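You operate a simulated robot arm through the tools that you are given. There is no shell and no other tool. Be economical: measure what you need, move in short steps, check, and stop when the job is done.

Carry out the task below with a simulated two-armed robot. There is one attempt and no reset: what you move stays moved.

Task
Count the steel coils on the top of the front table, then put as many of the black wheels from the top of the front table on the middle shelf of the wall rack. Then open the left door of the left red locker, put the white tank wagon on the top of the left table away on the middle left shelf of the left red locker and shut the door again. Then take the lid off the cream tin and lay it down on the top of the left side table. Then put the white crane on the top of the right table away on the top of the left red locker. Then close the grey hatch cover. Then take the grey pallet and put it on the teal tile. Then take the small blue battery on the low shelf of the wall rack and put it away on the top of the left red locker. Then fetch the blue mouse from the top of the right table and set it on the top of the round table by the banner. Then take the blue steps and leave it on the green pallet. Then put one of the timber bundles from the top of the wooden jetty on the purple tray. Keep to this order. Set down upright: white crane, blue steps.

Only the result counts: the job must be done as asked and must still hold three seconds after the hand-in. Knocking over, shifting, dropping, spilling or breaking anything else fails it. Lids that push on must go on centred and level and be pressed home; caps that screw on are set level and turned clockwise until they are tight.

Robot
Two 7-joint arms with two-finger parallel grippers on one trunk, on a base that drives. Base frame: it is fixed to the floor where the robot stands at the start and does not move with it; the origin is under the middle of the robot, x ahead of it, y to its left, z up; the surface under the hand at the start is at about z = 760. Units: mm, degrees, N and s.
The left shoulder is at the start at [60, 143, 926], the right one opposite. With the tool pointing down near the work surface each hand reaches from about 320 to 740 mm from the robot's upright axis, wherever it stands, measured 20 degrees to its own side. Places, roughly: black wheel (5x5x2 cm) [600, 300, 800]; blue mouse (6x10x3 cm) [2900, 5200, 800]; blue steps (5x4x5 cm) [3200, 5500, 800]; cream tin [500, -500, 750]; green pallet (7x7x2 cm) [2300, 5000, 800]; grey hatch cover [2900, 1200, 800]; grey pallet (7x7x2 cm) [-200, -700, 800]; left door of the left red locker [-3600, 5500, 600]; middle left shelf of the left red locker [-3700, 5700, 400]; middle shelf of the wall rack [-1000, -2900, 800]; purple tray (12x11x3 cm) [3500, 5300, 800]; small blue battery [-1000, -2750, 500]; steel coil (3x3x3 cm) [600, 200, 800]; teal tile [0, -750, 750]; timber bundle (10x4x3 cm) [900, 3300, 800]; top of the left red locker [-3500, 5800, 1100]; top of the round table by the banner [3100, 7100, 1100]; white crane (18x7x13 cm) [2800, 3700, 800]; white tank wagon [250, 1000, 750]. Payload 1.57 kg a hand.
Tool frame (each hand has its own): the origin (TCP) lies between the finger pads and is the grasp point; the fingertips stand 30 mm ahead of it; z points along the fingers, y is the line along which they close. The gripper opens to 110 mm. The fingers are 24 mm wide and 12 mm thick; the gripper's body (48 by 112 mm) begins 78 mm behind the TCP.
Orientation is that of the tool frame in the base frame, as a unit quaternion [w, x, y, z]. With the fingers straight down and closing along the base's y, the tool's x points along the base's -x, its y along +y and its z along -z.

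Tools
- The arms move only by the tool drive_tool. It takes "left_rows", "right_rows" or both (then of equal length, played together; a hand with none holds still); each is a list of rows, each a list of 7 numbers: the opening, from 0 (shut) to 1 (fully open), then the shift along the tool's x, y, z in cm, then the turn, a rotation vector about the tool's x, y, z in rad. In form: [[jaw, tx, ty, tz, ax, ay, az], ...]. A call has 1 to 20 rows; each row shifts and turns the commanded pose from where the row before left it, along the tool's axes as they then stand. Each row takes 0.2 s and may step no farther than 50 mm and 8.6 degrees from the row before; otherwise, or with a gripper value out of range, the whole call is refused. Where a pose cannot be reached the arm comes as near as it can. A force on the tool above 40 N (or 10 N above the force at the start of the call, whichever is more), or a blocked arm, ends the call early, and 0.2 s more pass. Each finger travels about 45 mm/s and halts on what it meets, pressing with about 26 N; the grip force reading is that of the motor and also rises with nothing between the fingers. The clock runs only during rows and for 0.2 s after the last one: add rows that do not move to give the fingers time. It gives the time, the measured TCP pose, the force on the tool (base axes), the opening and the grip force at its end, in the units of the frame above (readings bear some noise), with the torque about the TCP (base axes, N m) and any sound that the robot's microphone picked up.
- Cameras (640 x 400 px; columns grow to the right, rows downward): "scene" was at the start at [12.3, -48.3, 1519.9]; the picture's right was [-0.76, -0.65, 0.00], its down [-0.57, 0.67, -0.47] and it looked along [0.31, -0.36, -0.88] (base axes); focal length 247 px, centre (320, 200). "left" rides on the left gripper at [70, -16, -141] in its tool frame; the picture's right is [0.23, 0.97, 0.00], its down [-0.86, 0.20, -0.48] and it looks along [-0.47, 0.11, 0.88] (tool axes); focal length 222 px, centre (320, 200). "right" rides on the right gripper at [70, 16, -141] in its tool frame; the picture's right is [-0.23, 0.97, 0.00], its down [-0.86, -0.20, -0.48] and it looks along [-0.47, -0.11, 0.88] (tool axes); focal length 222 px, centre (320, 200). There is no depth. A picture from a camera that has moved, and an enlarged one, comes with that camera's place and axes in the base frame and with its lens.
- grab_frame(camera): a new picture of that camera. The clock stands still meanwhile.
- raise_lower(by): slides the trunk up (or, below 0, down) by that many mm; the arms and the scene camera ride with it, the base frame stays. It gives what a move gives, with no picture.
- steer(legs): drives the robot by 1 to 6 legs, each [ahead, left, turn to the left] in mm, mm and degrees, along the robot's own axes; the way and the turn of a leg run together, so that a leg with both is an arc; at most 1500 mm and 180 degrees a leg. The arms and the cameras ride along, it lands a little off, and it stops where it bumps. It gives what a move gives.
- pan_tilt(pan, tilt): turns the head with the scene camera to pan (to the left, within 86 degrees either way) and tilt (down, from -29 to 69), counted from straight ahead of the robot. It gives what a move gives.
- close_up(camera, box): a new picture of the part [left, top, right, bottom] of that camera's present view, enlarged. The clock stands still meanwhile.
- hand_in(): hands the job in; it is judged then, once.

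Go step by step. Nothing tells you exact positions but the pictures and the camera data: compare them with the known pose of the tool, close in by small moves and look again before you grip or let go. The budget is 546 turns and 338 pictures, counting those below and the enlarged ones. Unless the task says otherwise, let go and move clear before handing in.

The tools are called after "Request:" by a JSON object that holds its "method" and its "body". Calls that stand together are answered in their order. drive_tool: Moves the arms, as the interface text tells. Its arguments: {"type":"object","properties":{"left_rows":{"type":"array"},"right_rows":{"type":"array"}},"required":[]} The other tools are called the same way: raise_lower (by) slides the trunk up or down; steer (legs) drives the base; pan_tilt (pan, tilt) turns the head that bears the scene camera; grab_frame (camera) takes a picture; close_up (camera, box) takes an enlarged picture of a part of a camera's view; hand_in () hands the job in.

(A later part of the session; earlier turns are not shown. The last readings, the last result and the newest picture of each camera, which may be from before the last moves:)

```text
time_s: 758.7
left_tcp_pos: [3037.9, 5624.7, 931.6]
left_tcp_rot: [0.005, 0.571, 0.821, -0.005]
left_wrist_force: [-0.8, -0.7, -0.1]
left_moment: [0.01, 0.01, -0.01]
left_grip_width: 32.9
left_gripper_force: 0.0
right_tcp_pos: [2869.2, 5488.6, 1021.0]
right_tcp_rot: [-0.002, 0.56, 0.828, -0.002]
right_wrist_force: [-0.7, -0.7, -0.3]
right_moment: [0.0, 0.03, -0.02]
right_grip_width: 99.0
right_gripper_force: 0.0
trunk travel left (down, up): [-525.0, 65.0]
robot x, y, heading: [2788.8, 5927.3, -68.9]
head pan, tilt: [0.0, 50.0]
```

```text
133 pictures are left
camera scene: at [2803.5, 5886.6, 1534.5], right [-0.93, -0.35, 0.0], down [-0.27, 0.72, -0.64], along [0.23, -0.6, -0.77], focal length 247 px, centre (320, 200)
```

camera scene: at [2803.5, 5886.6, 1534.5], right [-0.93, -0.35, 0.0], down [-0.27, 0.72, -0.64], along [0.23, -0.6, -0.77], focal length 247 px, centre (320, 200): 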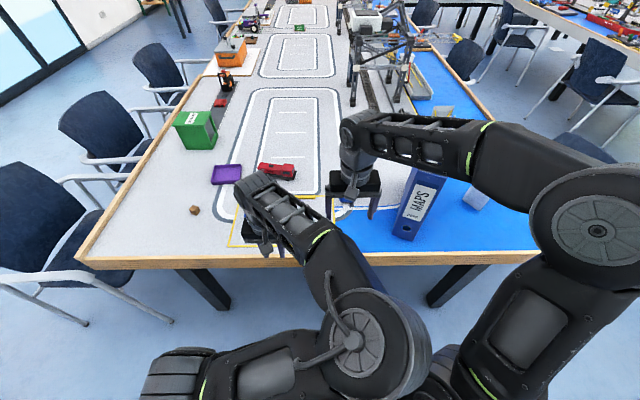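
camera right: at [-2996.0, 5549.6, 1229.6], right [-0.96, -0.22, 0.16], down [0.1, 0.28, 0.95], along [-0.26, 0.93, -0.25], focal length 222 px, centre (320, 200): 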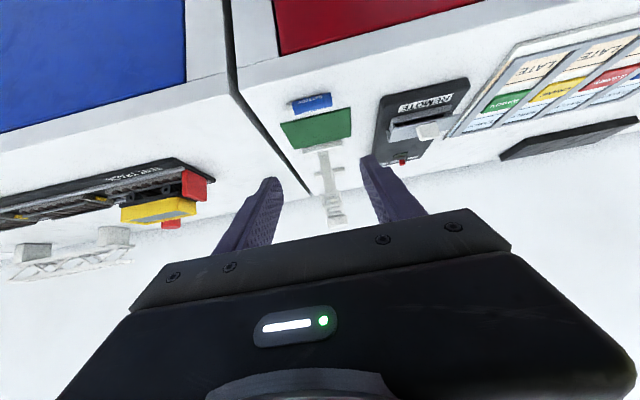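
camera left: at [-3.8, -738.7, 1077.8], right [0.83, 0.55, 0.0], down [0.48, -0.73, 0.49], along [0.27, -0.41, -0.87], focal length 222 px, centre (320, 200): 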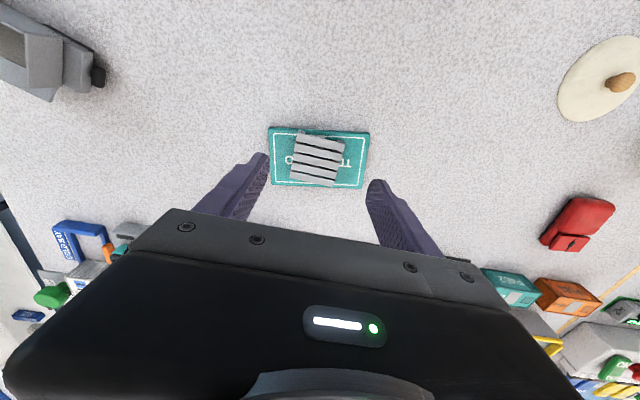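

Advance 90 mm, and look with the right-hand camera.

Request:
{"method": "steer", "body": {"legs": [[90, 30, 0]]}}

Request:
{"method": "grab_frame", "body": {"camera": "right"}}

Request:
{"method": "grab_frame", "body": {"camera": "left"}}

```text
time_s: 759.8
left_tcp_pos: [3097.6, 5550.7, 930.5]
left_tcp_rot: [0.004, 0.571, 0.821, -0.005]
left_wrist_force: [0.4, -0.1, 0.3]
left_moment: [0.03, 0.04, 0.01]
left_grip_width: 32.9
left_gripper_force: 0.1
right_tcp_pos: [2930.9, 5415.4, 1020.4]
right_tcp_rot: [-0.003, 0.56, 0.828, -0.001]
right_wrist_force: [-0.3, -0.4, 0.2]
right_moment: [0.02, 0.07, -0.01]
right_grip_width: 99.1
right_gripper_force: 0.0
trunk travel left (down, up): [-525.0, 65.0]
robot x, y, heading: [2846.6, 5857.0, -69.1]
head pan, tilt: [0.0, 50.0]
```

```text
132 pictures are left
camera right: at [2920.5, 5486.5, 1162.6], right [0.99, 0.15, -0.01], down [0.14, -0.87, 0.48], along [0.07, -0.47, -0.88], focal length 222 px, centre (320, 200)
```

right: 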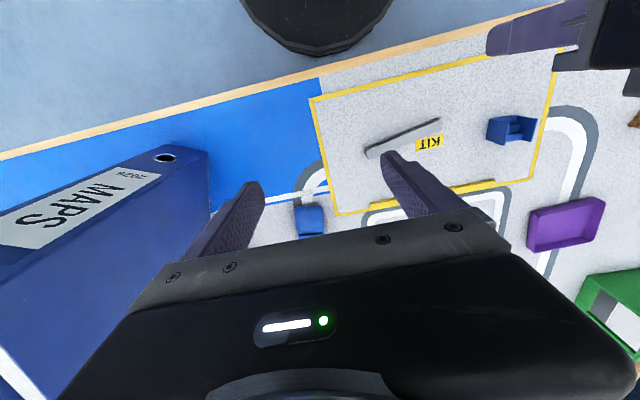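

```text
131 pictures are left
camera left: at [3057.5, 5612.0, 1071.8], right [0.83, 0.55, 0.0], down [0.48, -0.73, 0.49], along [0.27, -0.41, -0.87], focal length 222 px, centre (320, 200)
```

left: 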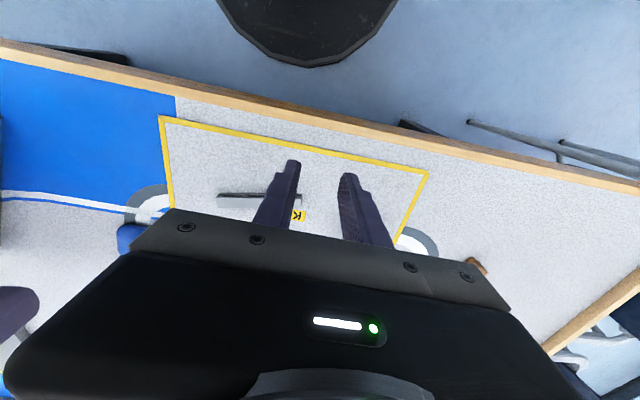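

Mouse is just beyond the gripper. Move the right hand forward 14 cm and right 6 cm to view it.

Request:
{"method": "drive_tool", "body": {"right_rows": [[0.9, -4.5, -1.5, 0, 0, 0, 0], [0.9, -4.5, -1.5, 0, 0, 0, 0], [0.9, -4.5, -1.5, 0, 0, 0, 0], [0.9, 0, 0, 0, 0, 0, 0]]}}

Request:
{"method": "grab_frame", "body": {"camera": "right"}}

Request:
{"method": "grab_frame", "body": {"camera": "scene"}}

```text
time_s: 760.8
left_tcp_pos: [3098.5, 5550.4, 931.6]
left_tcp_rot: [0.005, 0.571, 0.821, -0.004]
left_wrist_force: [0.0, 0.6, -0.1]
left_moment: [-0.04, 0.0, 0.02]
left_grip_width: 33.2
left_gripper_force: 0.2
right_tcp_pos: [2935.4, 5275.5, 1019.9]
right_tcp_rot: [-0.002, 0.561, 0.828, -0.002]
right_wrist_force: [-0.2, -0.8, -0.8]
right_moment: [0.0, 0.0, 0.0]
right_grip_width: 99.0
right_gripper_force: 0.1
trunk travel left (down, up): [-525.0, 65.0]
robot x, y, heading: [2849.8, 5856.4, -69.4]
head pan, tilt: [0.0, 50.0]
```

```text
130 pictures are left
camera right: at [2924.9, 5347.0, 1161.7], right [0.99, 0.15, -0.01], down [0.14, -0.87, 0.48], along [0.07, -0.47, -0.88], focal length 222 px, centre (320, 200)
```

right: 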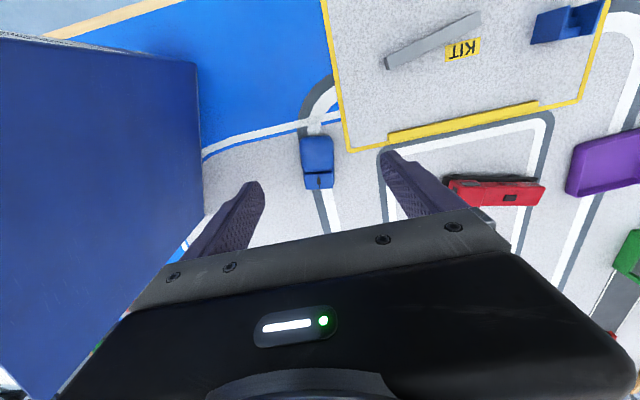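

```text
129 pictures are left
camera scene: at [2863.6, 5814.5, 1534.5], right [-0.94, -0.35, 0.0], down [-0.27, 0.72, -0.64], along [0.23, -0.6, -0.77], focal length 247 px, centre (320, 200)
```

scene: 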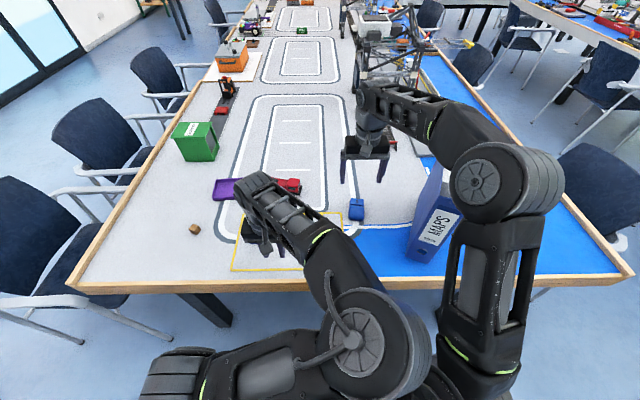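

Mouse at (2938,5221), axis ≈ -77°. Align above it and lower to 880.

Request:
{"method": "drive_tool", "body": {"right_rows": [[0.9, -2.8, -0.9, 0, 0, 0, 0.075], [0.9, -2.7, -0.9, 0, 0, 0, 0.075], [0.9, 0, 0, 4.7, 0, 0, 0], [0.9, 0, 0, 4.7, 0, 0, 0], [0.9, 0, 0, 4.6, 0, 0, 0], [0.9, 0, 0, 0, 0, 0, 0]]}}

Request:
{"method": "grab_frame", "body": {"camera": "right"}}

```text
time_s: 762.2
left_tcp_pos: [3098.0, 5550.4, 931.0]
left_tcp_rot: [0.005, 0.57, 0.821, -0.005]
left_wrist_force: [-0.5, -0.1, -0.6]
left_moment: [0.01, 0.03, -0.01]
left_grip_width: 33.0
left_gripper_force: 0.0
right_tcp_pos: [2939.9, 5227.4, 881.4]
right_tcp_rot: [-0.002, 0.62, 0.784, -0.003]
right_wrist_force: [-0.7, -0.1, -0.1]
right_moment: [0.0, 0.01, -0.01]
right_grip_width: 98.9
right_gripper_force: 0.0
right hand out of reach, approached as far as the arm can: row 2
trunk travel left (down, up): [-525.0, 65.0]
robot x, y, heading: [2846.6, 5856.1, -69.2]
head pan, tilt: [0.0, 50.0]
```

```text
128 pictures are left
camera right: at [2939.3, 5299.0, 1023.1], right [1.0, 0.0, -0.01], down [0.0, -0.88, 0.48], along [0.0, -0.48, -0.88], focal length 222 px, centre (320, 200)
```

right: 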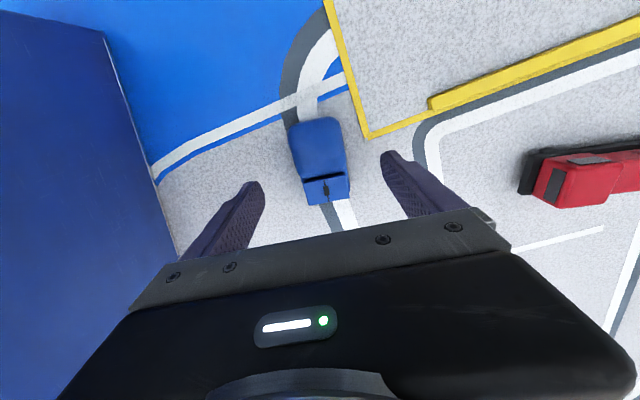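

Refine alignment, descend and grip.

Request:
{"method": "drive_tool", "body": {"right_rows": [[0.9, -1.2, -0.4, 1.5, 0, 0, 0.085], [0.9, 0, 0, 4, 0, 0, 0], [0.9, 0, 0, 3.0, 0, 0, 0], [0.7, 0, 0, 0, 0, 0, 0], [0.4, 0, 0, 0, 0, 0, 0], [0.2, 0, 0, 0, 0, 0, 0], [0, 0, 0, 0, 0, 0, 0], [0, 0, 0, 0, 0, 0, 0]]}}

Request:
{"method": "grab_frame", "body": {"camera": "right"}}

```text
time_s: 764.0
left_tcp_pos: [3098.6, 5550.8, 931.7]
left_tcp_rot: [0.004, 0.571, 0.821, -0.005]
left_wrist_force: [0.1, 0.7, 0.3]
left_moment: [0.02, -0.04, 0.01]
left_grip_width: 33.2
left_gripper_force: 0.0
right_tcp_pos: [2935.4, 5214.8, 797.4]
right_tcp_rot: [-0.002, 0.654, 0.756, -0.001]
right_wrist_force: [-0.7, -0.5, -0.6]
right_moment: [-0.01, 0.0, -0.01]
right_grip_width: 60.4
right_gripper_force: 25.7
trunk travel left (down, up): [-525.0, 65.0]
robot x, y, heading: [2849.3, 5855.3, -69.1]
head pan, tilt: [0.0, 50.0]
```

```text
127 pictures are left
camera right: at [2942.6, 5286.7, 939.0], right [1.0, -0.08, -0.01], down [-0.07, -0.87, 0.48], along [-0.05, -0.48, -0.88], focal length 222 px, centre (320, 200)
```

right: 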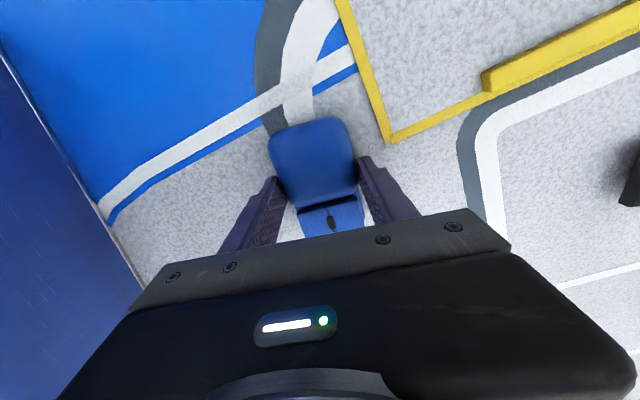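

Mouse gripped. Lift, back off, raise the trunk and turn toward the round table.

Request:
{"method": "drive_tool", "body": {"right_rows": [[0, 0, 0, -4, 0, 0, 0], [0, 0, 0, -5, 0, 0, 0], [0, 0, 0, -5, 0, 0, 0], [0, 0, 0, -5, 0, 0, 0], [0, 4.5, 0, -2, 0, 0, 0], [0, 4.5, 0, -2, 0, 0, 0], [0, 4.5, 0, -2, 0, 0, 0], [0, 4.5, 0, 0, 0, 0, 0]]}}

Request:
{"method": "steer", "body": {"legs": [[-350, 0, 0], [0, 0, 159]]}}

Request:
{"method": "raise_lower", "body": {"by": 62}}

Request:
{"method": "pan_tilt", "body": {"pan": -15, "tilt": 30}}

Request:
{"method": "grab_frame", "body": {"camera": "scene"}}

```text
time_s: 765.8
left_tcp_pos: [3096.6, 5552.5, 931.0]
left_tcp_rot: [0.005, 0.571, 0.821, -0.005]
left_wrist_force: [1.0, 0.4, 0.0]
left_moment: [-0.01, -0.01, 0.02]
left_grip_width: 33.1
left_gripper_force: 0.1
right_tcp_pos: [2913.8, 5392.7, 1048.0]
right_tcp_rot: [-0.002, 0.654, 0.757, -0.002]
right_wrist_force: [-1.0, 0.4, -1.4]
right_moment: [0.02, 0.0, -0.01]
right_grip_width: 59.9
right_gripper_force: 26.5
trunk travel left (down, up): [-525.0, 65.0]
robot x, y, heading: [2842.7, 5857.2, -69.1]
head pan, tilt: [0.0, 50.0]
```

```text
time_s: 774.6
left_tcp_pos: [2603.4, 6555.4, 931.3]
left_tcp_rot: [0.005, -0.7, 0.714, 0.005]
left_wrist_force: [1.0, -0.3, -0.4]
left_moment: [0.0, 0.0, -0.01]
left_grip_width: 32.9
left_gripper_force: 0.1
right_tcp_pos: [2831.3, 6636.8, 1047.5]
right_tcp_rot: [0.002, -0.621, 0.784, -0.002]
right_wrist_force: [-1.0, 0.3, -1.4]
right_moment: [-0.04, -0.04, -0.01]
right_grip_width: 59.4
right_gripper_force: 25.6
trunk travel left (down, up): [-525.0, 65.0]
robot x, y, heading: [2730.0, 6178.2, 88.9]
head pan, tilt: [0.0, 50.0]
```

```text
time_s: 775.6
left_tcp_pos: [2603.6, 6554.6, 993.6]
left_tcp_rot: [0.006, -0.7, 0.714, 0.005]
left_wrist_force: [-0.4, -0.5, -0.3]
left_moment: [0.03, -0.03, 0.03]
left_grip_width: 32.8
left_gripper_force: 0.1
right_tcp_pos: [2832.2, 6636.2, 1107.8]
right_tcp_rot: [0.002, -0.621, 0.784, -0.002]
right_wrist_force: [0.8, -0.3, -1.3]
right_moment: [-0.02, 0.01, 0.0]
right_grip_width: 59.4
right_gripper_force: 25.7
trunk travel left (down, up): [-587.0, 3.0]
robot x, y, heading: [2724.7, 6179.0, 89.2]
head pan, tilt: [0.0, 50.0]
```

```text
time_s: 776.4
left_tcp_pos: [2603.4, 6555.9, 993.2]
left_tcp_rot: [0.007, -0.7, 0.714, 0.004]
left_wrist_force: [0.5, 0.1, -0.6]
left_moment: [0.0, -0.01, 0.05]
left_grip_width: 33.1
left_gripper_force: 0.1
right_tcp_pos: [2832.1, 6636.6, 1110.0]
right_tcp_rot: [0.002, -0.621, 0.784, -0.002]
right_wrist_force: [-0.4, 0.3, -0.9]
right_moment: [0.01, -0.01, 0.02]
right_grip_width: 59.3
right_gripper_force: 25.4
trunk travel left (down, up): [-587.0, 3.0]
robot x, y, heading: [2724.0, 6178.7, 89.3]
head pan, tilt: [-15.0, 30.0]
```

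```text
126 pictures are left
camera scene: at [2748.9, 6237.5, 1625.9], right [0.96, -0.27, 0.0], down [-0.14, -0.48, -0.87], along [0.23, 0.83, -0.5], focal length 247 px, centre (320, 200)
```

scene: 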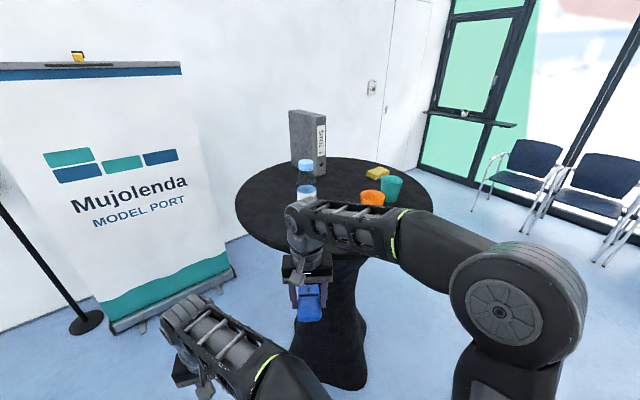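

Table centre is about (3058,7111), top near z 1080. Raise the hand, turn to face the table and approach.

Request:
{"method": "drive_tool", "body": {"right_rows": [[0, 2, 0, -3.5, 0, 0, 0], [0, 2, 0, -3.5, 0, 0, 0], [0, 0, 0, 0, 0, 0, 0]]}}

Request:
{"method": "steer", "body": {"legs": [[0, 0, -19]]}}

Request:
{"method": "pan_tilt", "body": {"pan": 0, "tilt": 38}}

Request:
{"method": "grab_frame", "body": {"camera": "scene"}}

```text
time_s: 777.2
left_tcp_pos: [2603.3, 6555.1, 992.1]
left_tcp_rot: [0.005, -0.7, 0.714, 0.005]
left_wrist_force: [0.0, -0.5, 0.5]
left_moment: [0.01, 0.01, -0.02]
left_grip_width: 33.1
left_gripper_force: 0.1
right_tcp_pos: [2823.0, 6599.5, 1170.8]
right_tcp_rot: [0.0, -0.622, 0.783, -0.006]
right_wrist_force: [1.2, -0.7, -1.0]
right_moment: [0.01, 0.04, 0.02]
right_grip_width: 59.4
right_gripper_force: 25.9
right hand out of reach, approached as far as the arm can: row 2
trunk travel left (down, up): [-587.0, 3.0]
robot x, y, heading: [2723.2, 6179.9, 89.2]
head pan, tilt: [-15.0, 30.0]
```

```text
time_s: 778.7
left_tcp_pos: [2734.3, 6575.8, 993.1]
left_tcp_rot: [0.006, -0.57, 0.821, 0.003]
left_wrist_force: [0.1, -0.8, -0.7]
left_moment: [-0.03, 0.01, -0.04]
left_grip_width: 33.2
left_gripper_force: 0.1
right_tcp_pos: [2955.5, 6543.0, 1170.3]
right_tcp_rot: [-0.001, -0.483, 0.876, -0.006]
right_wrist_force: [-0.1, 1.0, -1.4]
right_moment: [0.03, 0.02, 0.01]
right_grip_width: 59.3
right_gripper_force: 26.0
trunk travel left (down, up): [-587.0, 3.0]
robot x, y, heading: [2725.8, 6175.1, 70.2]
head pan, tilt: [-15.0, 30.0]
```

```text
time_s: 779.5
left_tcp_pos: [2734.1, 6574.8, 992.4]
left_tcp_rot: [0.007, -0.572, 0.82, 0.003]
left_wrist_force: [0.5, 0.0, -0.1]
left_moment: [-0.03, 0.01, -0.03]
left_grip_width: 33.1
left_gripper_force: 0.0
right_tcp_pos: [2955.3, 6544.3, 1170.2]
right_tcp_rot: [0.001, -0.483, 0.876, -0.007]
right_wrist_force: [0.7, -0.1, -0.2]
right_moment: [-0.01, 0.04, 0.02]
right_grip_width: 59.2
right_gripper_force: 25.5
trunk travel left (down, up): [-587.0, 3.0]
robot x, y, heading: [2723.9, 6179.0, 70.1]
head pan, tilt: [0.0, 38.0]
```

```text
125 pictures are left
camera scene: at [2744.2, 6233.3, 1613.6], right [0.94, -0.34, 0.0], down [-0.21, -0.58, -0.79], along [0.27, 0.74, -0.62], focal length 247 px, centre (320, 200)
```

scene: 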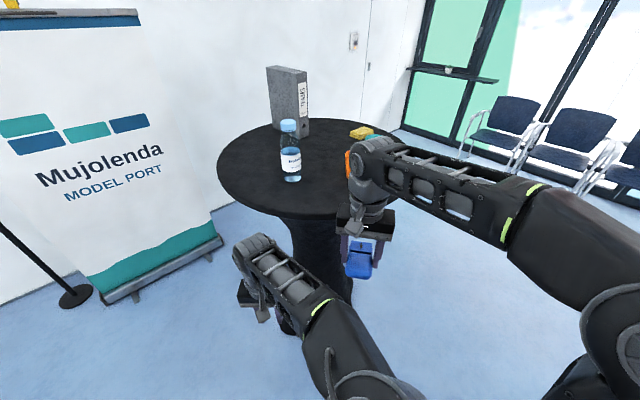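

Advance 130 mm, then extend the right hand over the near part of the tabletop.

Request:
{"method": "steer", "body": {"legs": [[130, 0, 0]]}}

Request:
{"method": "drive_tool", "body": {"right_rows": [[0, -4, 0.8, 0, 0, 0, 0], [0, -4, 0.8, 0, 0, 0, 0], [0, -3.8, 0.8, 0, 0, 0, 0], [0, 0, 0, 0, 0, 0, 0]]}}

Request:
{"method": "grab_frame", "body": {"camera": "scene"}}

Request:
{"method": "grab_frame", "body": {"camera": "right"}}

```text
time_s: 780.7
left_tcp_pos: [2778.5, 6697.4, 992.7]
left_tcp_rot: [0.006, -0.572, 0.821, 0.003]
left_wrist_force: [-0.2, 0.9, 0.2]
left_moment: [-0.01, 0.01, 0.01]
left_grip_width: 33.2
left_gripper_force: 0.0
right_tcp_pos: [2999.9, 6667.0, 1170.1]
right_tcp_rot: [0.0, -0.482, 0.876, -0.007]
right_wrist_force: [0.1, -1.7, -1.9]
right_moment: [-0.12, 0.02, 0.03]
right_grip_width: 58.9
right_gripper_force: 25.4
trunk travel left (down, up): [-587.0, 3.0]
robot x, y, heading: [2769.5, 6296.2, 70.0]
head pan, tilt: [0.0, 38.0]
```

```text
time_s: 781.3
left_tcp_pos: [2778.8, 6692.2, 993.8]
left_tcp_rot: [0.008, -0.571, 0.821, 0.005]
left_wrist_force: [-0.3, 0.5, -0.3]
left_moment: [0.03, -0.01, -0.01]
left_grip_width: 32.9
left_gripper_force: 0.1
right_tcp_pos: [3017.3, 6704.2, 1171.2]
right_tcp_rot: [-0.002, -0.483, 0.875, -0.014]
right_wrist_force: [-0.1, -10.4, 10.1]
right_moment: [0.05, 0.22, 0.1]
right_grip_width: 58.8
right_gripper_force: 26.1
right hand out of reach, approached as far as the arm can: row 2
trunk travel left (down, up): [-587.0, 3.0]
robot x, y, heading: [2769.2, 6299.7, 70.0]
head pan, tilt: [0.0, 38.0]
stopped in row 2 (right hand): the force on the tool passed its limit at 58 N (the readings are from after the stop); the commanded pose is now the measured one
```

```text
124 pictures are left
camera scene: at [2788.1, 6349.5, 1614.0], right [0.94, -0.34, 0.0], down [-0.21, -0.58, -0.79], along [0.27, 0.74, -0.61], focal length 247 px, centre (320, 200)
```

scene: 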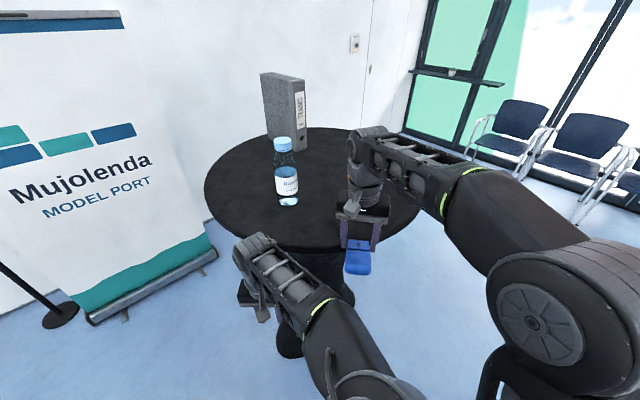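

```text
123 pictures are left
camera right: at [2965.9, 6658.2, 1313.5], right [-0.7, 0.71, -0.02], down [0.62, 0.63, 0.47], along [0.35, 0.31, -0.88], focal length 222 px, centre (320, 200)
```

right: 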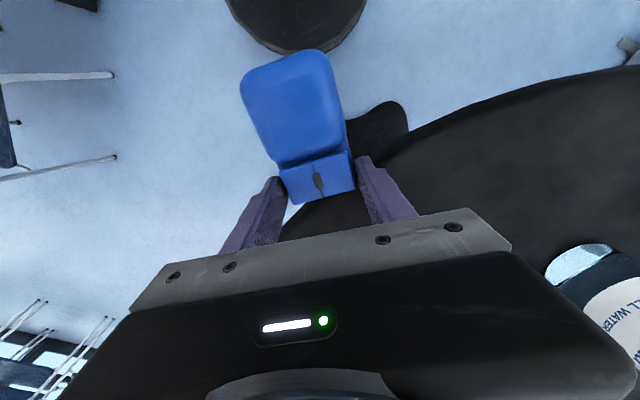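

The mouse touched the table edge: the top is higher (~1125–1135) than the tool-down arm can clear. I'll back off and inspect the mouse in the grip.

Request:
{"method": "steer", "body": {"legs": [[-250, 0, 0]]}}

Request:
{"method": "close_up", "body": {"camera": "right", "box": [160, 20, 480, 240]}}

Request:
{"method": "close_up", "body": {"camera": "scene", "box": [280, 180, 440, 300]}}

```text
time_s: 783.1
left_tcp_pos: [2694.2, 6460.5, 993.4]
left_tcp_rot: [0.006, -0.57, 0.821, 0.003]
left_wrist_force: [0.2, -1.1, -0.5]
left_moment: [0.03, -0.04, 0.0]
left_grip_width: 33.2
left_gripper_force: 0.0
right_tcp_pos: [2931.9, 6474.1, 1169.7]
right_tcp_rot: [-0.002, -0.483, 0.875, -0.014]
right_wrist_force: [0.2, -0.2, -0.6]
right_moment: [0.09, -0.01, 0.0]
right_grip_width: 57.2
right_gripper_force: 26.2
trunk travel left (down, up): [-587.0, 3.0]
robot x, y, heading: [2682.2, 6067.2, 69.9]
head pan, tilt: [0.0, 38.0]
```

```text
1.82 times, centred on (320, 130) of right
camera zoom: at [2880.3, 6427.5, 1312.2], right [-0.7, 0.71, -0.02], down [0.62, 0.63, 0.47], along [0.35, 0.31, -0.88], focal length 404 px, centre (320, 327)
```

zoom: 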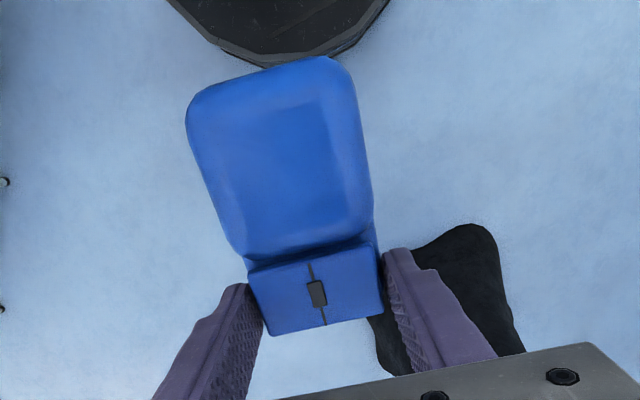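

```text
3.33 times, centred on (360, 240) of scene
camera zoom: at [2702.5, 6119.3, 1613.7], right [0.94, -0.34, 0.0], down [-0.21, -0.58, -0.79], along [0.27, 0.74, -0.61], focal length 824 px, centre (187, 67)
```

zoom: 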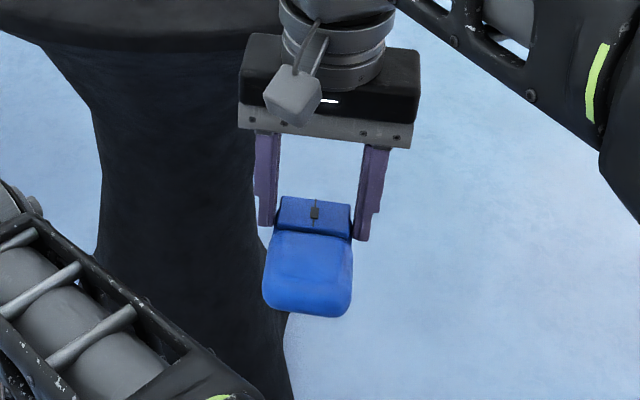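

The mouse slid toward its button end in the grip. I'll set it back down on the right table and re-grip it with a tilted hand.

Request:
{"method": "steer", "body": {"legs": [[0, 0, -139], [250, 85, 0]]}}

Request:
{"method": "raise_lower", "body": {"by": -62}}

Request:
{"method": "grab_frame", "body": {"camera": "right"}}

```text
time_s: 790.8
left_tcp_pos: [3074.8, 5536.8, 992.2]
left_tcp_rot: [0.004, 0.591, 0.807, -0.005]
left_wrist_force: [0.2, 0.2, -0.4]
left_moment: [0.04, 0.02, -0.01]
left_grip_width: 32.9
left_gripper_force: 0.1
right_tcp_pos: [2893.9, 5378.2, 1167.2]
right_tcp_rot: [-0.015, 0.671, 0.741, -0.002]
right_wrist_force: [0.7, 0.0, -1.1]
right_moment: [0.01, 0.02, -0.01]
right_grip_width: 57.1
right_gripper_force: 26.1
trunk travel left (down, up): [-587.0, 3.0]
robot x, y, heading: [2840.6, 5856.3, -72.0]
head pan, tilt: [0.0, 38.0]
```

```text
time_s: 791.8
left_tcp_pos: [3073.8, 5537.7, 931.3]
left_tcp_rot: [0.004, 0.591, 0.807, -0.005]
left_wrist_force: [-0.5, -0.1, 0.5]
left_moment: [-0.01, 0.02, 0.01]
left_grip_width: 32.9
left_gripper_force: 0.0
right_tcp_pos: [2891.8, 5380.6, 1107.1]
right_tcp_rot: [-0.014, 0.671, 0.741, -0.001]
right_wrist_force: [0.3, -0.7, -1.3]
right_moment: [-0.02, -0.04, -0.05]
right_grip_width: 57.4
right_gripper_force: 25.7
trunk travel left (down, up): [-525.0, 65.0]
robot x, y, heading: [2836.3, 5854.9, -72.5]
head pan, tilt: [0.0, 38.0]
```

```text
120 pictures are left
camera right: at [2904.9, 5449.4, 1249.8], right [0.99, -0.13, -0.03], down [-0.1, -0.88, 0.47], along [-0.08, -0.46, -0.88], focal length 222 px, centre (320, 200)
```

right: 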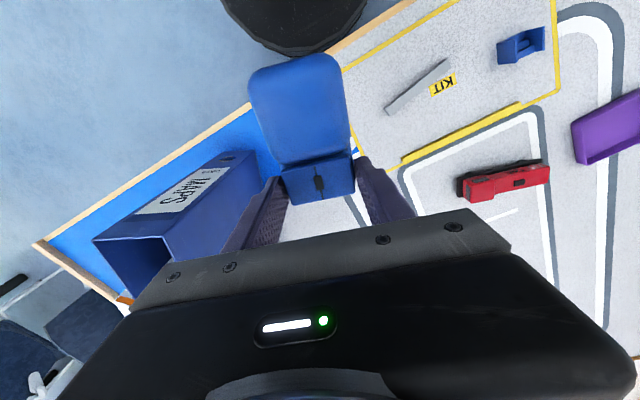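

Move over its original free spot and lower to contact.

Request:
{"method": "drive_tool", "body": {"right_rows": [[0, -4.2, 0.9, 0, 0, 0, 0], [0, -4.2, 0.9, 0, 0, 0, 0], [0, -4.2, 0.9, 0, 0, 0, 0], [0, -4.2, 0.9, 0, 0, 0, 0], [0, 0, 0, 5, 0, 0, 0], [0, 0, 0, 5, 0, 0, 0], [0, 0, 0, 5, 0, 0, 0], [0, 0, 0, 5, 0, 0, 0], [0, 0, 0, 5, 0, 0, 0], [0, 0, 0, 2, 0, 0, 0], [0, 0, 0, 0, 0, 0, 0]]}}

Request:
{"method": "grab_frame", "body": {"camera": "right"}}

Request:
{"method": "close_up", "body": {"camera": "scene", "box": [260, 180, 460, 305]}}

```text
time_s: 794.2
left_tcp_pos: [3073.7, 5537.4, 931.8]
left_tcp_rot: [0.005, 0.591, 0.807, -0.005]
left_wrist_force: [-0.6, -0.1, 0.1]
left_moment: [0.0, -0.03, 0.0]
left_grip_width: 33.1
left_gripper_force: 0.1
right_tcp_pos: [2870.2, 5338.5, 826.8]
right_tcp_rot: [-0.015, 0.671, 0.742, -0.002]
right_wrist_force: [0.1, 0.0, -1.4]
right_moment: [-0.01, -0.02, -0.03]
right_grip_width: 57.1
right_gripper_force: 26.6
right hand out of reach, approached as far as the arm can: row 1, 2, 3, 4
trunk travel left (down, up): [-525.0, 65.0]
robot x, y, heading: [2839.3, 5853.8, -72.0]
head pan, tilt: [0.0, 38.0]
```

```text
119 pictures are left
camera right: at [2881.7, 5407.2, 968.8], right [0.99, -0.13, -0.02], down [-0.1, -0.88, 0.47], along [-0.08, -0.46, -0.88], focal length 222 px, centre (320, 200)
```

right: 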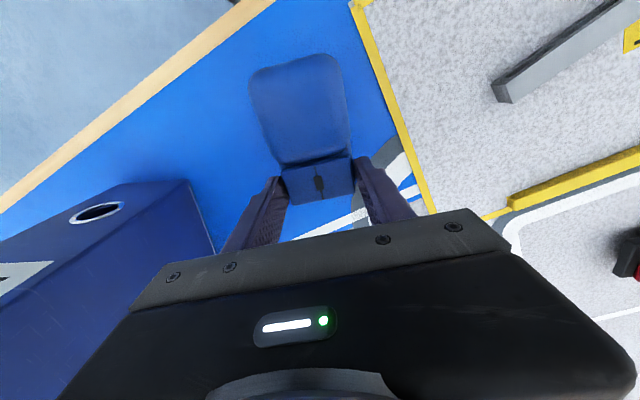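

```text
3.20 times, centred on (360, 242) of scene
camera zoom: at [2856.2, 5802.9, 1551.6], right [-0.95, -0.31, 0.0], down [-0.19, 0.59, -0.79], along [0.24, -0.75, -0.62], focal length 792 px, centre (192, 64)
```

zoom: 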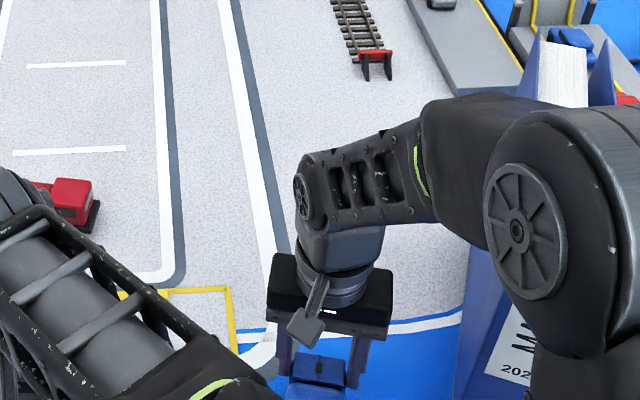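

It is over a free patch of the blue strip near the end edge. Lower to contact here.

Request:
{"method": "drive_tool", "body": {"right_rows": [[0, 0, 0, 1, 0, 0, 0], [0, 0, 0, 0.5, 0, 0, 0], [0, 0, 0, 0.5, 0, 0, 0], [0, 0, 0, 0.4, 0, 0, 0], [0, 0, 0, 0.4, 0, 0, 0], [0, 0, 0, 0.4, 0, 0, 0], [0, 0, 0, 0.4, 0, 0, 0]]}}

Request:
{"method": "grab_frame", "body": {"camera": "right"}}

```text
time_s: 795.8
left_tcp_pos: [3073.4, 5539.5, 932.3]
left_tcp_rot: [0.006, 0.592, 0.806, -0.005]
left_wrist_force: [-0.1, 0.8, -0.5]
left_moment: [-0.01, -0.03, -0.01]
left_grip_width: 33.0
left_gripper_force: 0.0
right_tcp_pos: [2868.0, 5340.7, 793.6]
right_tcp_rot: [-0.013, 0.671, 0.742, -0.003]
right_wrist_force: [-4.4, -2.2, 21.4]
right_moment: [-0.36, -0.13, -0.08]
right_grip_width: 57.7
right_gripper_force: 25.7
trunk travel left (down, up): [-525.0, 65.0]
robot x, y, heading: [2838.6, 5853.8, -72.3]
head pan, tilt: [0.0, 38.0]
```

```text
117 pictures are left
camera right: at [2880.1, 5410.3, 935.4], right [0.99, -0.13, -0.02], down [-0.1, -0.88, 0.47], along [-0.08, -0.46, -0.88], focal length 222 px, centre (320, 200)
```

right: 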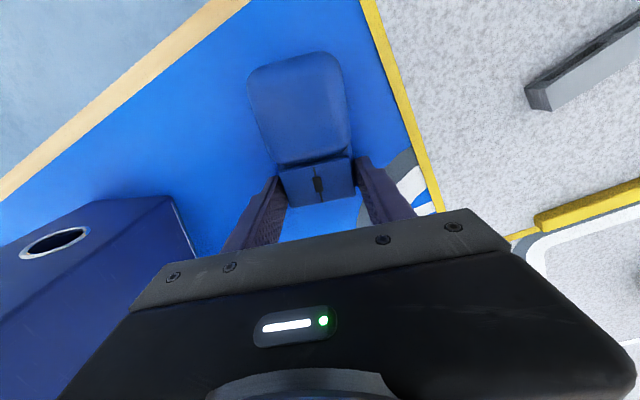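

Mouse is down. Release, rise, and tilt the hand 45°.

Request:
{"method": "drive_tool", "body": {"right_rows": [[0.3, 0, 0, -0.1, 0, 0, 0], [0.75, 0, 0, 0, 0, 0, 0], [0.75, 0, 0, 0, 0, 0, 0], [0.75, 0, 0, 0, 0, 0, 0], [0.75, 0, 0, -4, 0, 0, 0], [0.75, 0, 0, -5, 0, 0, 0], [0.75, 0, 0, -3, 0, 0, 0], [0.75, 0, 0, 0, 0, -0.131, 0], [0.75, 0, 0, 0, 0, -0.131, 0], [0.75, 0, 0, 0, 0, -0.131, 0], [0.75, 0, 0, 0, 0, -0.131, 0], [0.75, 0, 0, 0, 0, -0.131, 0], [0.75, 0, 0, 0, 0, -0.131, 0], [0.75, 0, 0, 0, 0, 0, 0]]}}

Request:
{"method": "grab_frame", "body": {"camera": "right"}}

```text
time_s: 798.6
left_tcp_pos: [3054.9, 5530.5, 939.0]
left_tcp_rot: [0.01, 0.615, 0.788, -0.016]
left_wrist_force: [1.1, 0.4, -0.3]
left_moment: [0.0, 0.04, 0.0]
left_grip_width: 33.2
left_gripper_force: 0.0
right_tcp_pos: [2905.1, 5342.1, 955.5]
right_tcp_rot: [0.336, 0.684, 0.639, -0.103]
right_wrist_force: [-0.2, 0.4, -0.3]
right_moment: [0.01, 0.01, 0.02]
right_grip_width: 82.8
right_gripper_force: 0.1
trunk travel left (down, up): [-525.0, 65.0]
robot x, y, heading: [2838.1, 5857.9, -72.2]
head pan, tilt: [0.0, 38.0]
stopped in row 13 (right hand): the arm was blocked; the commanded pose is now the measured one
```

```text
116 pictures are left
camera right: at [2889.6, 5482.4, 1028.2], right [0.88, -0.14, 0.45], down [-0.46, -0.42, 0.78], along [0.08, -0.9, -0.43], focal length 222 px, centre (320, 200)
```

right: 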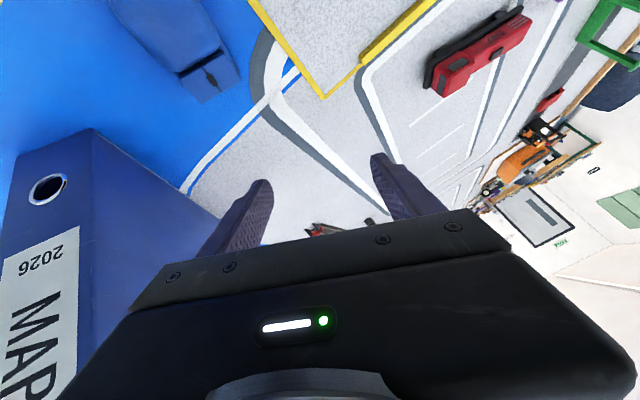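

The right arm touched the left arm. Move the left arm away to the left first.

Request:
{"method": "drive_tool", "body": {"left_rows": [[0.3, 1, 4, -1, 0, 0, 0], [0.3, 1, 4, -1, 0, 0, 0], [0.3, 1, 4, -1, 0, 0, 0], [0.3, 1, 4, -1, 0, 0, 0], [0.3, 0, 4, 0, 0, 0, 0]]}}

Request:
{"method": "grab_frame", "body": {"camera": "scene"}}

```text
time_s: 799.8
left_tcp_pos: [3242.6, 5619.8, 974.9]
left_tcp_rot: [0.009, 0.615, 0.788, -0.016]
left_wrist_force: [-0.3, -0.6, -0.1]
left_moment: [0.0, 0.0, -0.01]
left_grip_width: 32.9
left_gripper_force: 0.1
right_tcp_pos: [2906.0, 5340.9, 954.3]
right_tcp_rot: [0.335, 0.682, 0.641, -0.104]
right_wrist_force: [-0.2, 0.0, -0.3]
right_moment: [-0.01, 0.01, 0.01]
right_grip_width: 82.4
right_gripper_force: 0.0
trunk travel left (down, up): [-525.0, 65.0]
robot x, y, heading: [2839.7, 5854.3, -72.2]
head pan, tilt: [0.0, 38.0]
```

```text
115 pictures are left
camera scene: at [2857.5, 5802.6, 1551.5], right [-0.95, -0.31, 0.0], down [-0.19, 0.59, -0.79], along [0.24, -0.75, -0.62], focal length 247 px, centre (320, 200)
```

scene: 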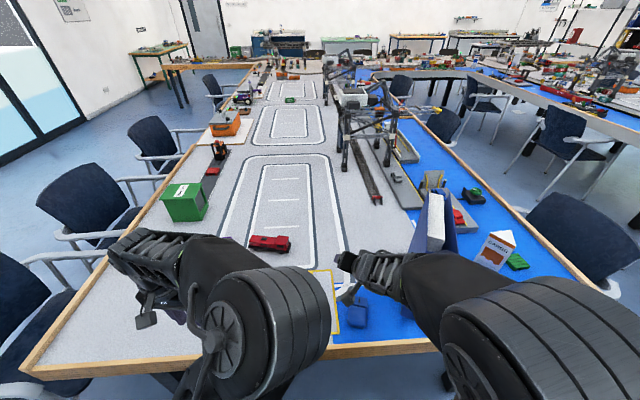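

Left arm is clear. Now square the right hand (45° pitch, heading -89°) and move it above-behind the mouse.

Request:
{"method": "drive_tool", "body": {"right_rows": [[0.8, 0, 0, 0, 0.0903, -0.0467, -0.064], [0.8, 0, 0, 0, 0.0903, -0.0467, -0.064], [0.8, 0, 0, 0, 0.0903, -0.0467, -0.064], [0.8, 2.9, -1.4, 0.57, 0, 0, 0], [0.8, 2.9, -1.4, 0.57, 0, 0, 0], [0.8, 2.9, -1.3, 0.57, 0, 0, 0], [0.8, 0, 0, 0, 0, 0, 0]]}}

Request:
{"method": "grab_frame", "body": {"camera": "right"}}

```text
time_s: 800.9
left_tcp_pos: [3238.8, 5618.4, 973.7]
left_tcp_rot: [0.006, 0.613, 0.79, -0.03]
left_wrist_force: [0.1, -0.1, -0.3]
left_moment: [0.0, 0.04, -0.01]
left_grip_width: 33.1
left_gripper_force: 0.0
right_tcp_pos: [2892.8, 5361.1, 938.6]
right_tcp_rot: [0.298, 0.692, 0.626, -0.201]
right_wrist_force: [-0.3, -0.4, 0.5]
right_moment: [-0.02, -0.01, -0.02]
right_grip_width: 88.0
right_gripper_force: 0.2
trunk travel left (down, up): [-525.0, 65.0]
robot x, y, heading: [2838.6, 5852.8, -72.5]
head pan, tilt: [0.0, 38.0]
stopped in row 5 (right hand): the arm was blocked; the commanded pose is now the measured one
```

```text
114 pictures are left
camera right: at [2904.7, 5507.0, 1001.1], right [0.93, -0.2, 0.3], down [-0.36, -0.31, 0.88], along [-0.09, -0.93, -0.36], focal length 222 px, centre (320, 200)
```

right: 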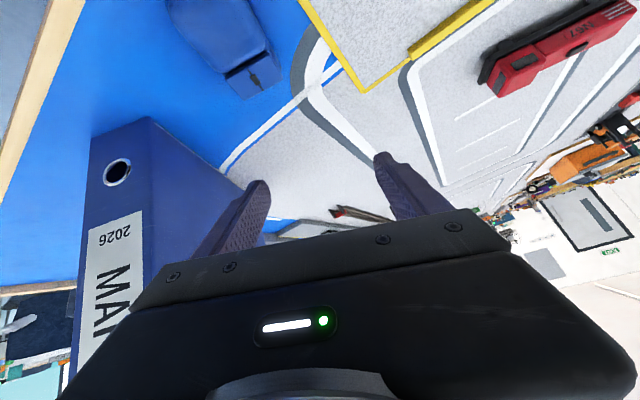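

Too close to the body for this posture. Back the base 150 mm and retry the orientation.

Request:
{"method": "steer", "body": {"legs": [[-160, 0, 0]]}}

Request:
{"method": "drive_tool", "body": {"right_rows": [[0.8, -3, 0, 3, 0, 0, 0], [0.8, -3, 0, 3, 0, 0, 0], [0.8, -2, 0, 2, 0, 0, 0], [0.8, 0, 0, 0, 0, 0, 0]]}}

Request:
{"method": "grab_frame", "body": {"camera": "scene"}}

```text
time_s: 802.3
left_tcp_pos: [3188.3, 5773.0, 974.8]
left_tcp_rot: [0.007, 0.614, 0.789, -0.03]
left_wrist_force: [-0.9, 0.8, 0.0]
left_moment: [-0.02, 0.0, -0.02]
left_grip_width: 32.9
left_gripper_force: 0.2
right_tcp_pos: [2841.0, 5516.9, 939.8]
right_tcp_rot: [0.299, 0.692, 0.626, -0.202]
right_wrist_force: [-0.3, -0.4, -0.1]
right_moment: [0.01, 0.0, 0.02]
right_grip_width: 88.2
right_gripper_force: 0.1
trunk travel left (down, up): [-525.0, 65.0]
robot x, y, heading: [2785.6, 6010.1, -72.2]
head pan, tilt: [0.0, 38.0]
```

```text
time_s: 803.3
left_tcp_pos: [3190.3, 5772.5, 974.0]
left_tcp_rot: [0.006, 0.614, 0.789, -0.03]
left_wrist_force: [0.8, 0.2, 0.0]
left_moment: [0.03, 0.0, 0.0]
left_grip_width: 33.1
left_gripper_force: 0.0
right_tcp_pos: [2839.0, 5402.2, 932.9]
right_tcp_rot: [0.298, 0.692, 0.626, -0.201]
right_wrist_force: [-0.3, -0.4, 0.3]
right_moment: [-0.02, 0.02, -0.02]
right_grip_width: 88.3
right_gripper_force: 0.0
trunk travel left (down, up): [-525.0, 65.0]
robot x, y, heading: [2786.0, 6010.5, -72.3]
head pan, tilt: [0.0, 38.0]
```

```text
113 pictures are left
camera scene: at [2806.6, 5958.3, 1551.6], right [-0.95, -0.3, 0.0], down [-0.19, 0.59, -0.79], along [0.24, -0.75, -0.62], focal length 247 px, centre (320, 200)
```

scene: 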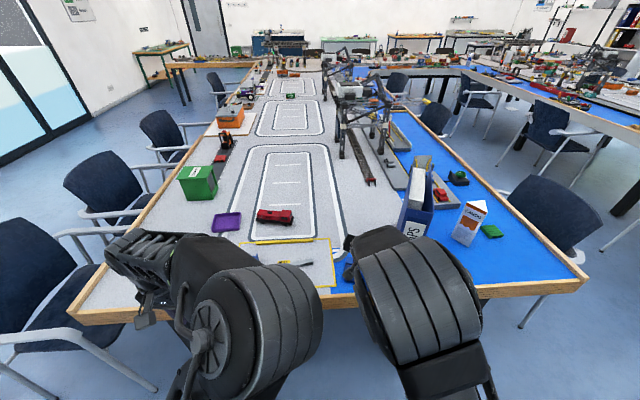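

Correct the remaining roll/yaw and move to just above the mouse.

Request:
{"method": "drive_tool", "body": {"right_rows": [[0.8, 0, 0, 0, 0.04, -0.03, -0.0757], [0.8, 0, 0, 0, 0.04, -0.03, -0.0757], [0.8, 2.2, 1.25, 2.9, 0, 0, 0], [0.8, 2.2, 1.25, 2.9, 0, 0, 0], [0.8, 0, 0, 0, 0, 0, 0]]}}

Request:
{"method": "grab_frame", "body": {"camera": "right"}}

```text
time_s: 804.2
left_tcp_pos: [3193.7, 5777.3, 972.0]
left_tcp_rot: [0.004, 0.608, 0.794, -0.027]
left_wrist_force: [-1.0, -1.0, -0.1]
left_moment: [-0.01, 0.0, -0.01]
left_grip_width: 32.9
left_gripper_force: 0.0
right_tcp_pos: [2870.7, 5387.4, 944.7]
right_tcp_rot: [0.337, 0.677, 0.619, -0.214]
right_wrist_force: [0.8, -0.1, 0.5]
right_moment: [0.02, -0.03, 0.0]
right_grip_width: 87.8
right_gripper_force: 0.0
trunk travel left (down, up): [-525.0, 65.0]
robot x, y, heading: [2787.0, 6007.1, -72.3]
head pan, tilt: [0.0, 38.0]
stopped in row 4 (right hand): the arm was blocked; the commanded pose is now the measured one
```

```text
112 pictures are left
camera right: at [2879.1, 5537.4, 994.8], right [0.92, -0.17, 0.35], down [-0.38, -0.24, 0.89], along [-0.06, -0.96, -0.29], focal length 222 px, centre (320, 200)
```

right: 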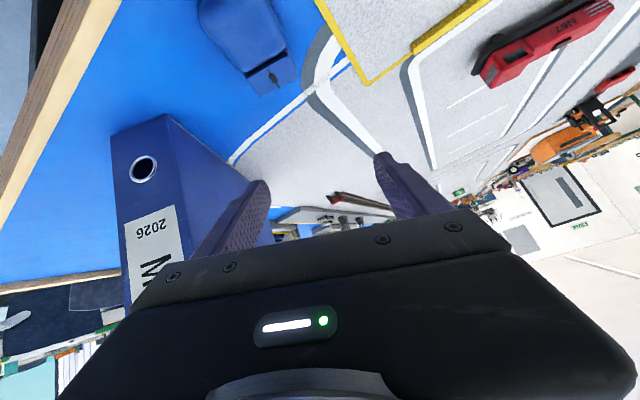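

The yawed hand pushes the elbow inward. I'll align the hand with the robot, and turn the robot itself to heading -89° instead.

Request:
{"method": "drive_tool", "body": {"right_rows": [[0.8, -1.5, 0, -1.5, -0.07, 0, -0.07], [0.8, -1.5, 0, -1.5, -0.07, 0, -0.07], [0.8, 0, 0, 0, -0.07, 0, -0.07], [0.8, 0, 0, 0, 0, 0, 0]]}}

Request:
{"method": "steer", "body": {"legs": [[0, 170, 0], [80, 0, 0], [0, 0, -17]]}}

Request:
{"method": "grab_frame", "body": {"camera": "scene"}}

```text
time_s: 805.2
left_tcp_pos: [3193.6, 5776.7, 973.6]
left_tcp_rot: [0.005, 0.609, 0.793, -0.027]
left_wrist_force: [-0.1, 0.3, 0.0]
left_moment: [0.0, -0.02, -0.01]
left_grip_width: 32.9
left_gripper_force: 0.2
right_tcp_pos: [2863.7, 5389.7, 984.3]
right_tcp_rot: [0.382, 0.568, 0.705, -0.183]
right_wrist_force: [0.2, 0.4, -0.7]
right_moment: [-0.01, -0.01, -0.01]
right_grip_width: 88.3
right_gripper_force: 0.0
trunk travel left (down, up): [-525.0, 65.0]
robot x, y, heading: [2788.8, 6007.4, -72.5]
head pan, tilt: [0.0, 38.0]
```

```text
time_s: 808.3
left_tcp_pos: [3296.0, 5646.6, 972.9]
left_tcp_rot: [0.001, 0.717, 0.697, -0.027]
left_wrist_force: [0.0, 0.3, 0.2]
left_moment: [0.01, 0.02, -0.02]
left_grip_width: 33.0
left_gripper_force: 0.1
right_tcp_pos: [2868.5, 5370.5, 984.8]
right_tcp_rot: [0.351, 0.665, 0.615, -0.237]
right_wrist_force: [0.3, -0.3, -0.2]
right_moment: [0.01, -0.01, 0.0]
right_grip_width: 87.9
right_gripper_force: 0.0
trunk travel left (down, up): [-525.0, 65.0]
robot x, y, heading: [2979.5, 5986.3, -89.1]
head pan, tilt: [0.0, 38.0]
```

```text
111 pictures are left
camera scene: at [2977.3, 5932.1, 1551.6], right [-1.0, -0.02, 0.0], down [-0.01, 0.62, -0.79], along [0.01, -0.79, -0.62], focal length 247 px, centre (320, 200)
```

scene: 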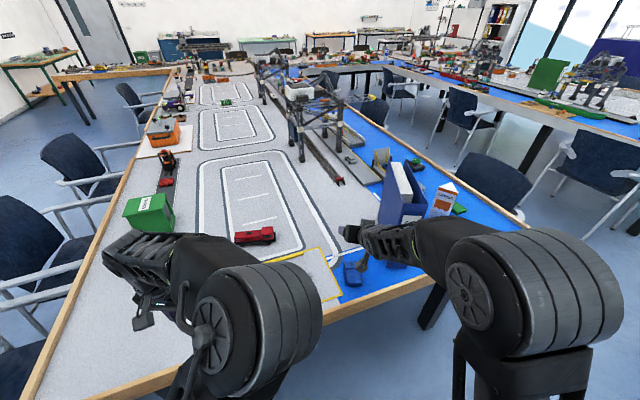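

Arms are well separated now. Square the hand and descend to just above the mouse.

Request:
{"method": "drive_tool", "body": {"right_rows": [[0.8, 0, 0, 0, 0.055, 0.0385, -0.0695], [0.8, 0, 0, 0, 0.055, 0.0385, -0.0695], [0.8, 3.43, -0.12, 2.46, 0, 0, 0], [0.8, 3.43, -0.12, 2.46, 0, 0, 0], [0.8, 3.43, -0.12, 2.46, 0, 0, 0], [0.8, 0, 0, 0, 0, 0, 0]]}}

Request:
{"method": "grab_frame", "body": {"camera": "right"}}

```text
time_s: 809.7
left_tcp_pos: [3296.3, 5646.2, 973.9]
left_tcp_rot: [0.001, 0.717, 0.697, -0.027]
left_wrist_force: [0.3, 0.2, -0.4]
left_moment: [-0.04, -0.02, 0.02]
left_grip_width: 33.3
left_gripper_force: 0.1
right_tcp_pos: [2865.0, 5392.4, 860.4]
right_tcp_rot: [0.273, 0.647, 0.659, -0.268]
right_wrist_force: [0.6, 0.5, 0.1]
right_moment: [0.0, -0.05, 0.03]
right_grip_width: 88.2
right_gripper_force: 0.1
trunk travel left (down, up): [-525.0, 65.0]
robot x, y, heading: [2977.3, 5988.2, -89.4]
head pan, tilt: [0.0, 38.0]
```

```text
110 pictures are left
camera right: at [2878.1, 5542.0, 910.3], right [0.98, -0.14, 0.16], down [-0.2, -0.27, 0.94], along [-0.09, -0.95, -0.29], focal length 222 px, centre (320, 200)
```

right: 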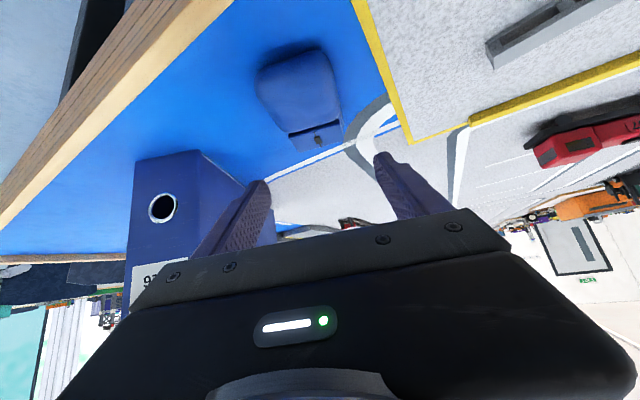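

Lined up. Lower 66 mm and close on the mouse.

Request:
{"method": "drive_tool", "body": {"right_rows": [[0.8, 2.2, 0, 2.2, 0, 0, 0], [0.8, 2.0, 0, 2.0, 0, 0, 0], [0.8, 0.45, 0, 0.45, 0, 0, 0], [0.5, 0, 0, 0, 0, 0, 0], [0.3, 0, 0, 0, 0, 0, 0], [0, 0, 0, 0, 0, 0, 0], [0, 0, 0, 0, 0, 0, 0]]}}

Request:
{"method": "grab_frame", "body": {"camera": "right"}}

```text
time_s: 811.3
left_tcp_pos: [3294.8, 5644.6, 972.9]
left_tcp_rot: [0.001, 0.717, 0.696, -0.027]
left_wrist_force: [-0.4, -0.4, -0.6]
left_moment: [0.0, 0.04, 0.02]
left_grip_width: 33.1
left_gripper_force: 0.1
right_tcp_pos: [2865.1, 5391.8, 792.8]
right_tcp_rot: [0.271, 0.649, 0.658, -0.268]
right_wrist_force: [0.4, 0.1, -0.1]
right_moment: [0.01, -0.01, 0.02]
right_grip_width: 59.6
right_gripper_force: 25.6
trunk travel left (down, up): [-525.0, 65.0]
robot x, y, heading: [2974.1, 5986.3, -88.8]
head pan, tilt: [0.0, 38.0]
```

```text
109 pictures are left
camera right: at [2878.6, 5542.1, 844.3], right [0.98, -0.15, 0.16], down [-0.2, -0.27, 0.94], along [-0.09, -0.95, -0.29], focal length 222 px, centre (320, 200)
```

right: 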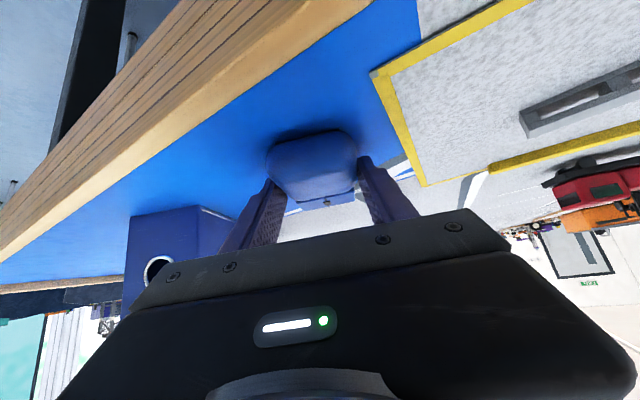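

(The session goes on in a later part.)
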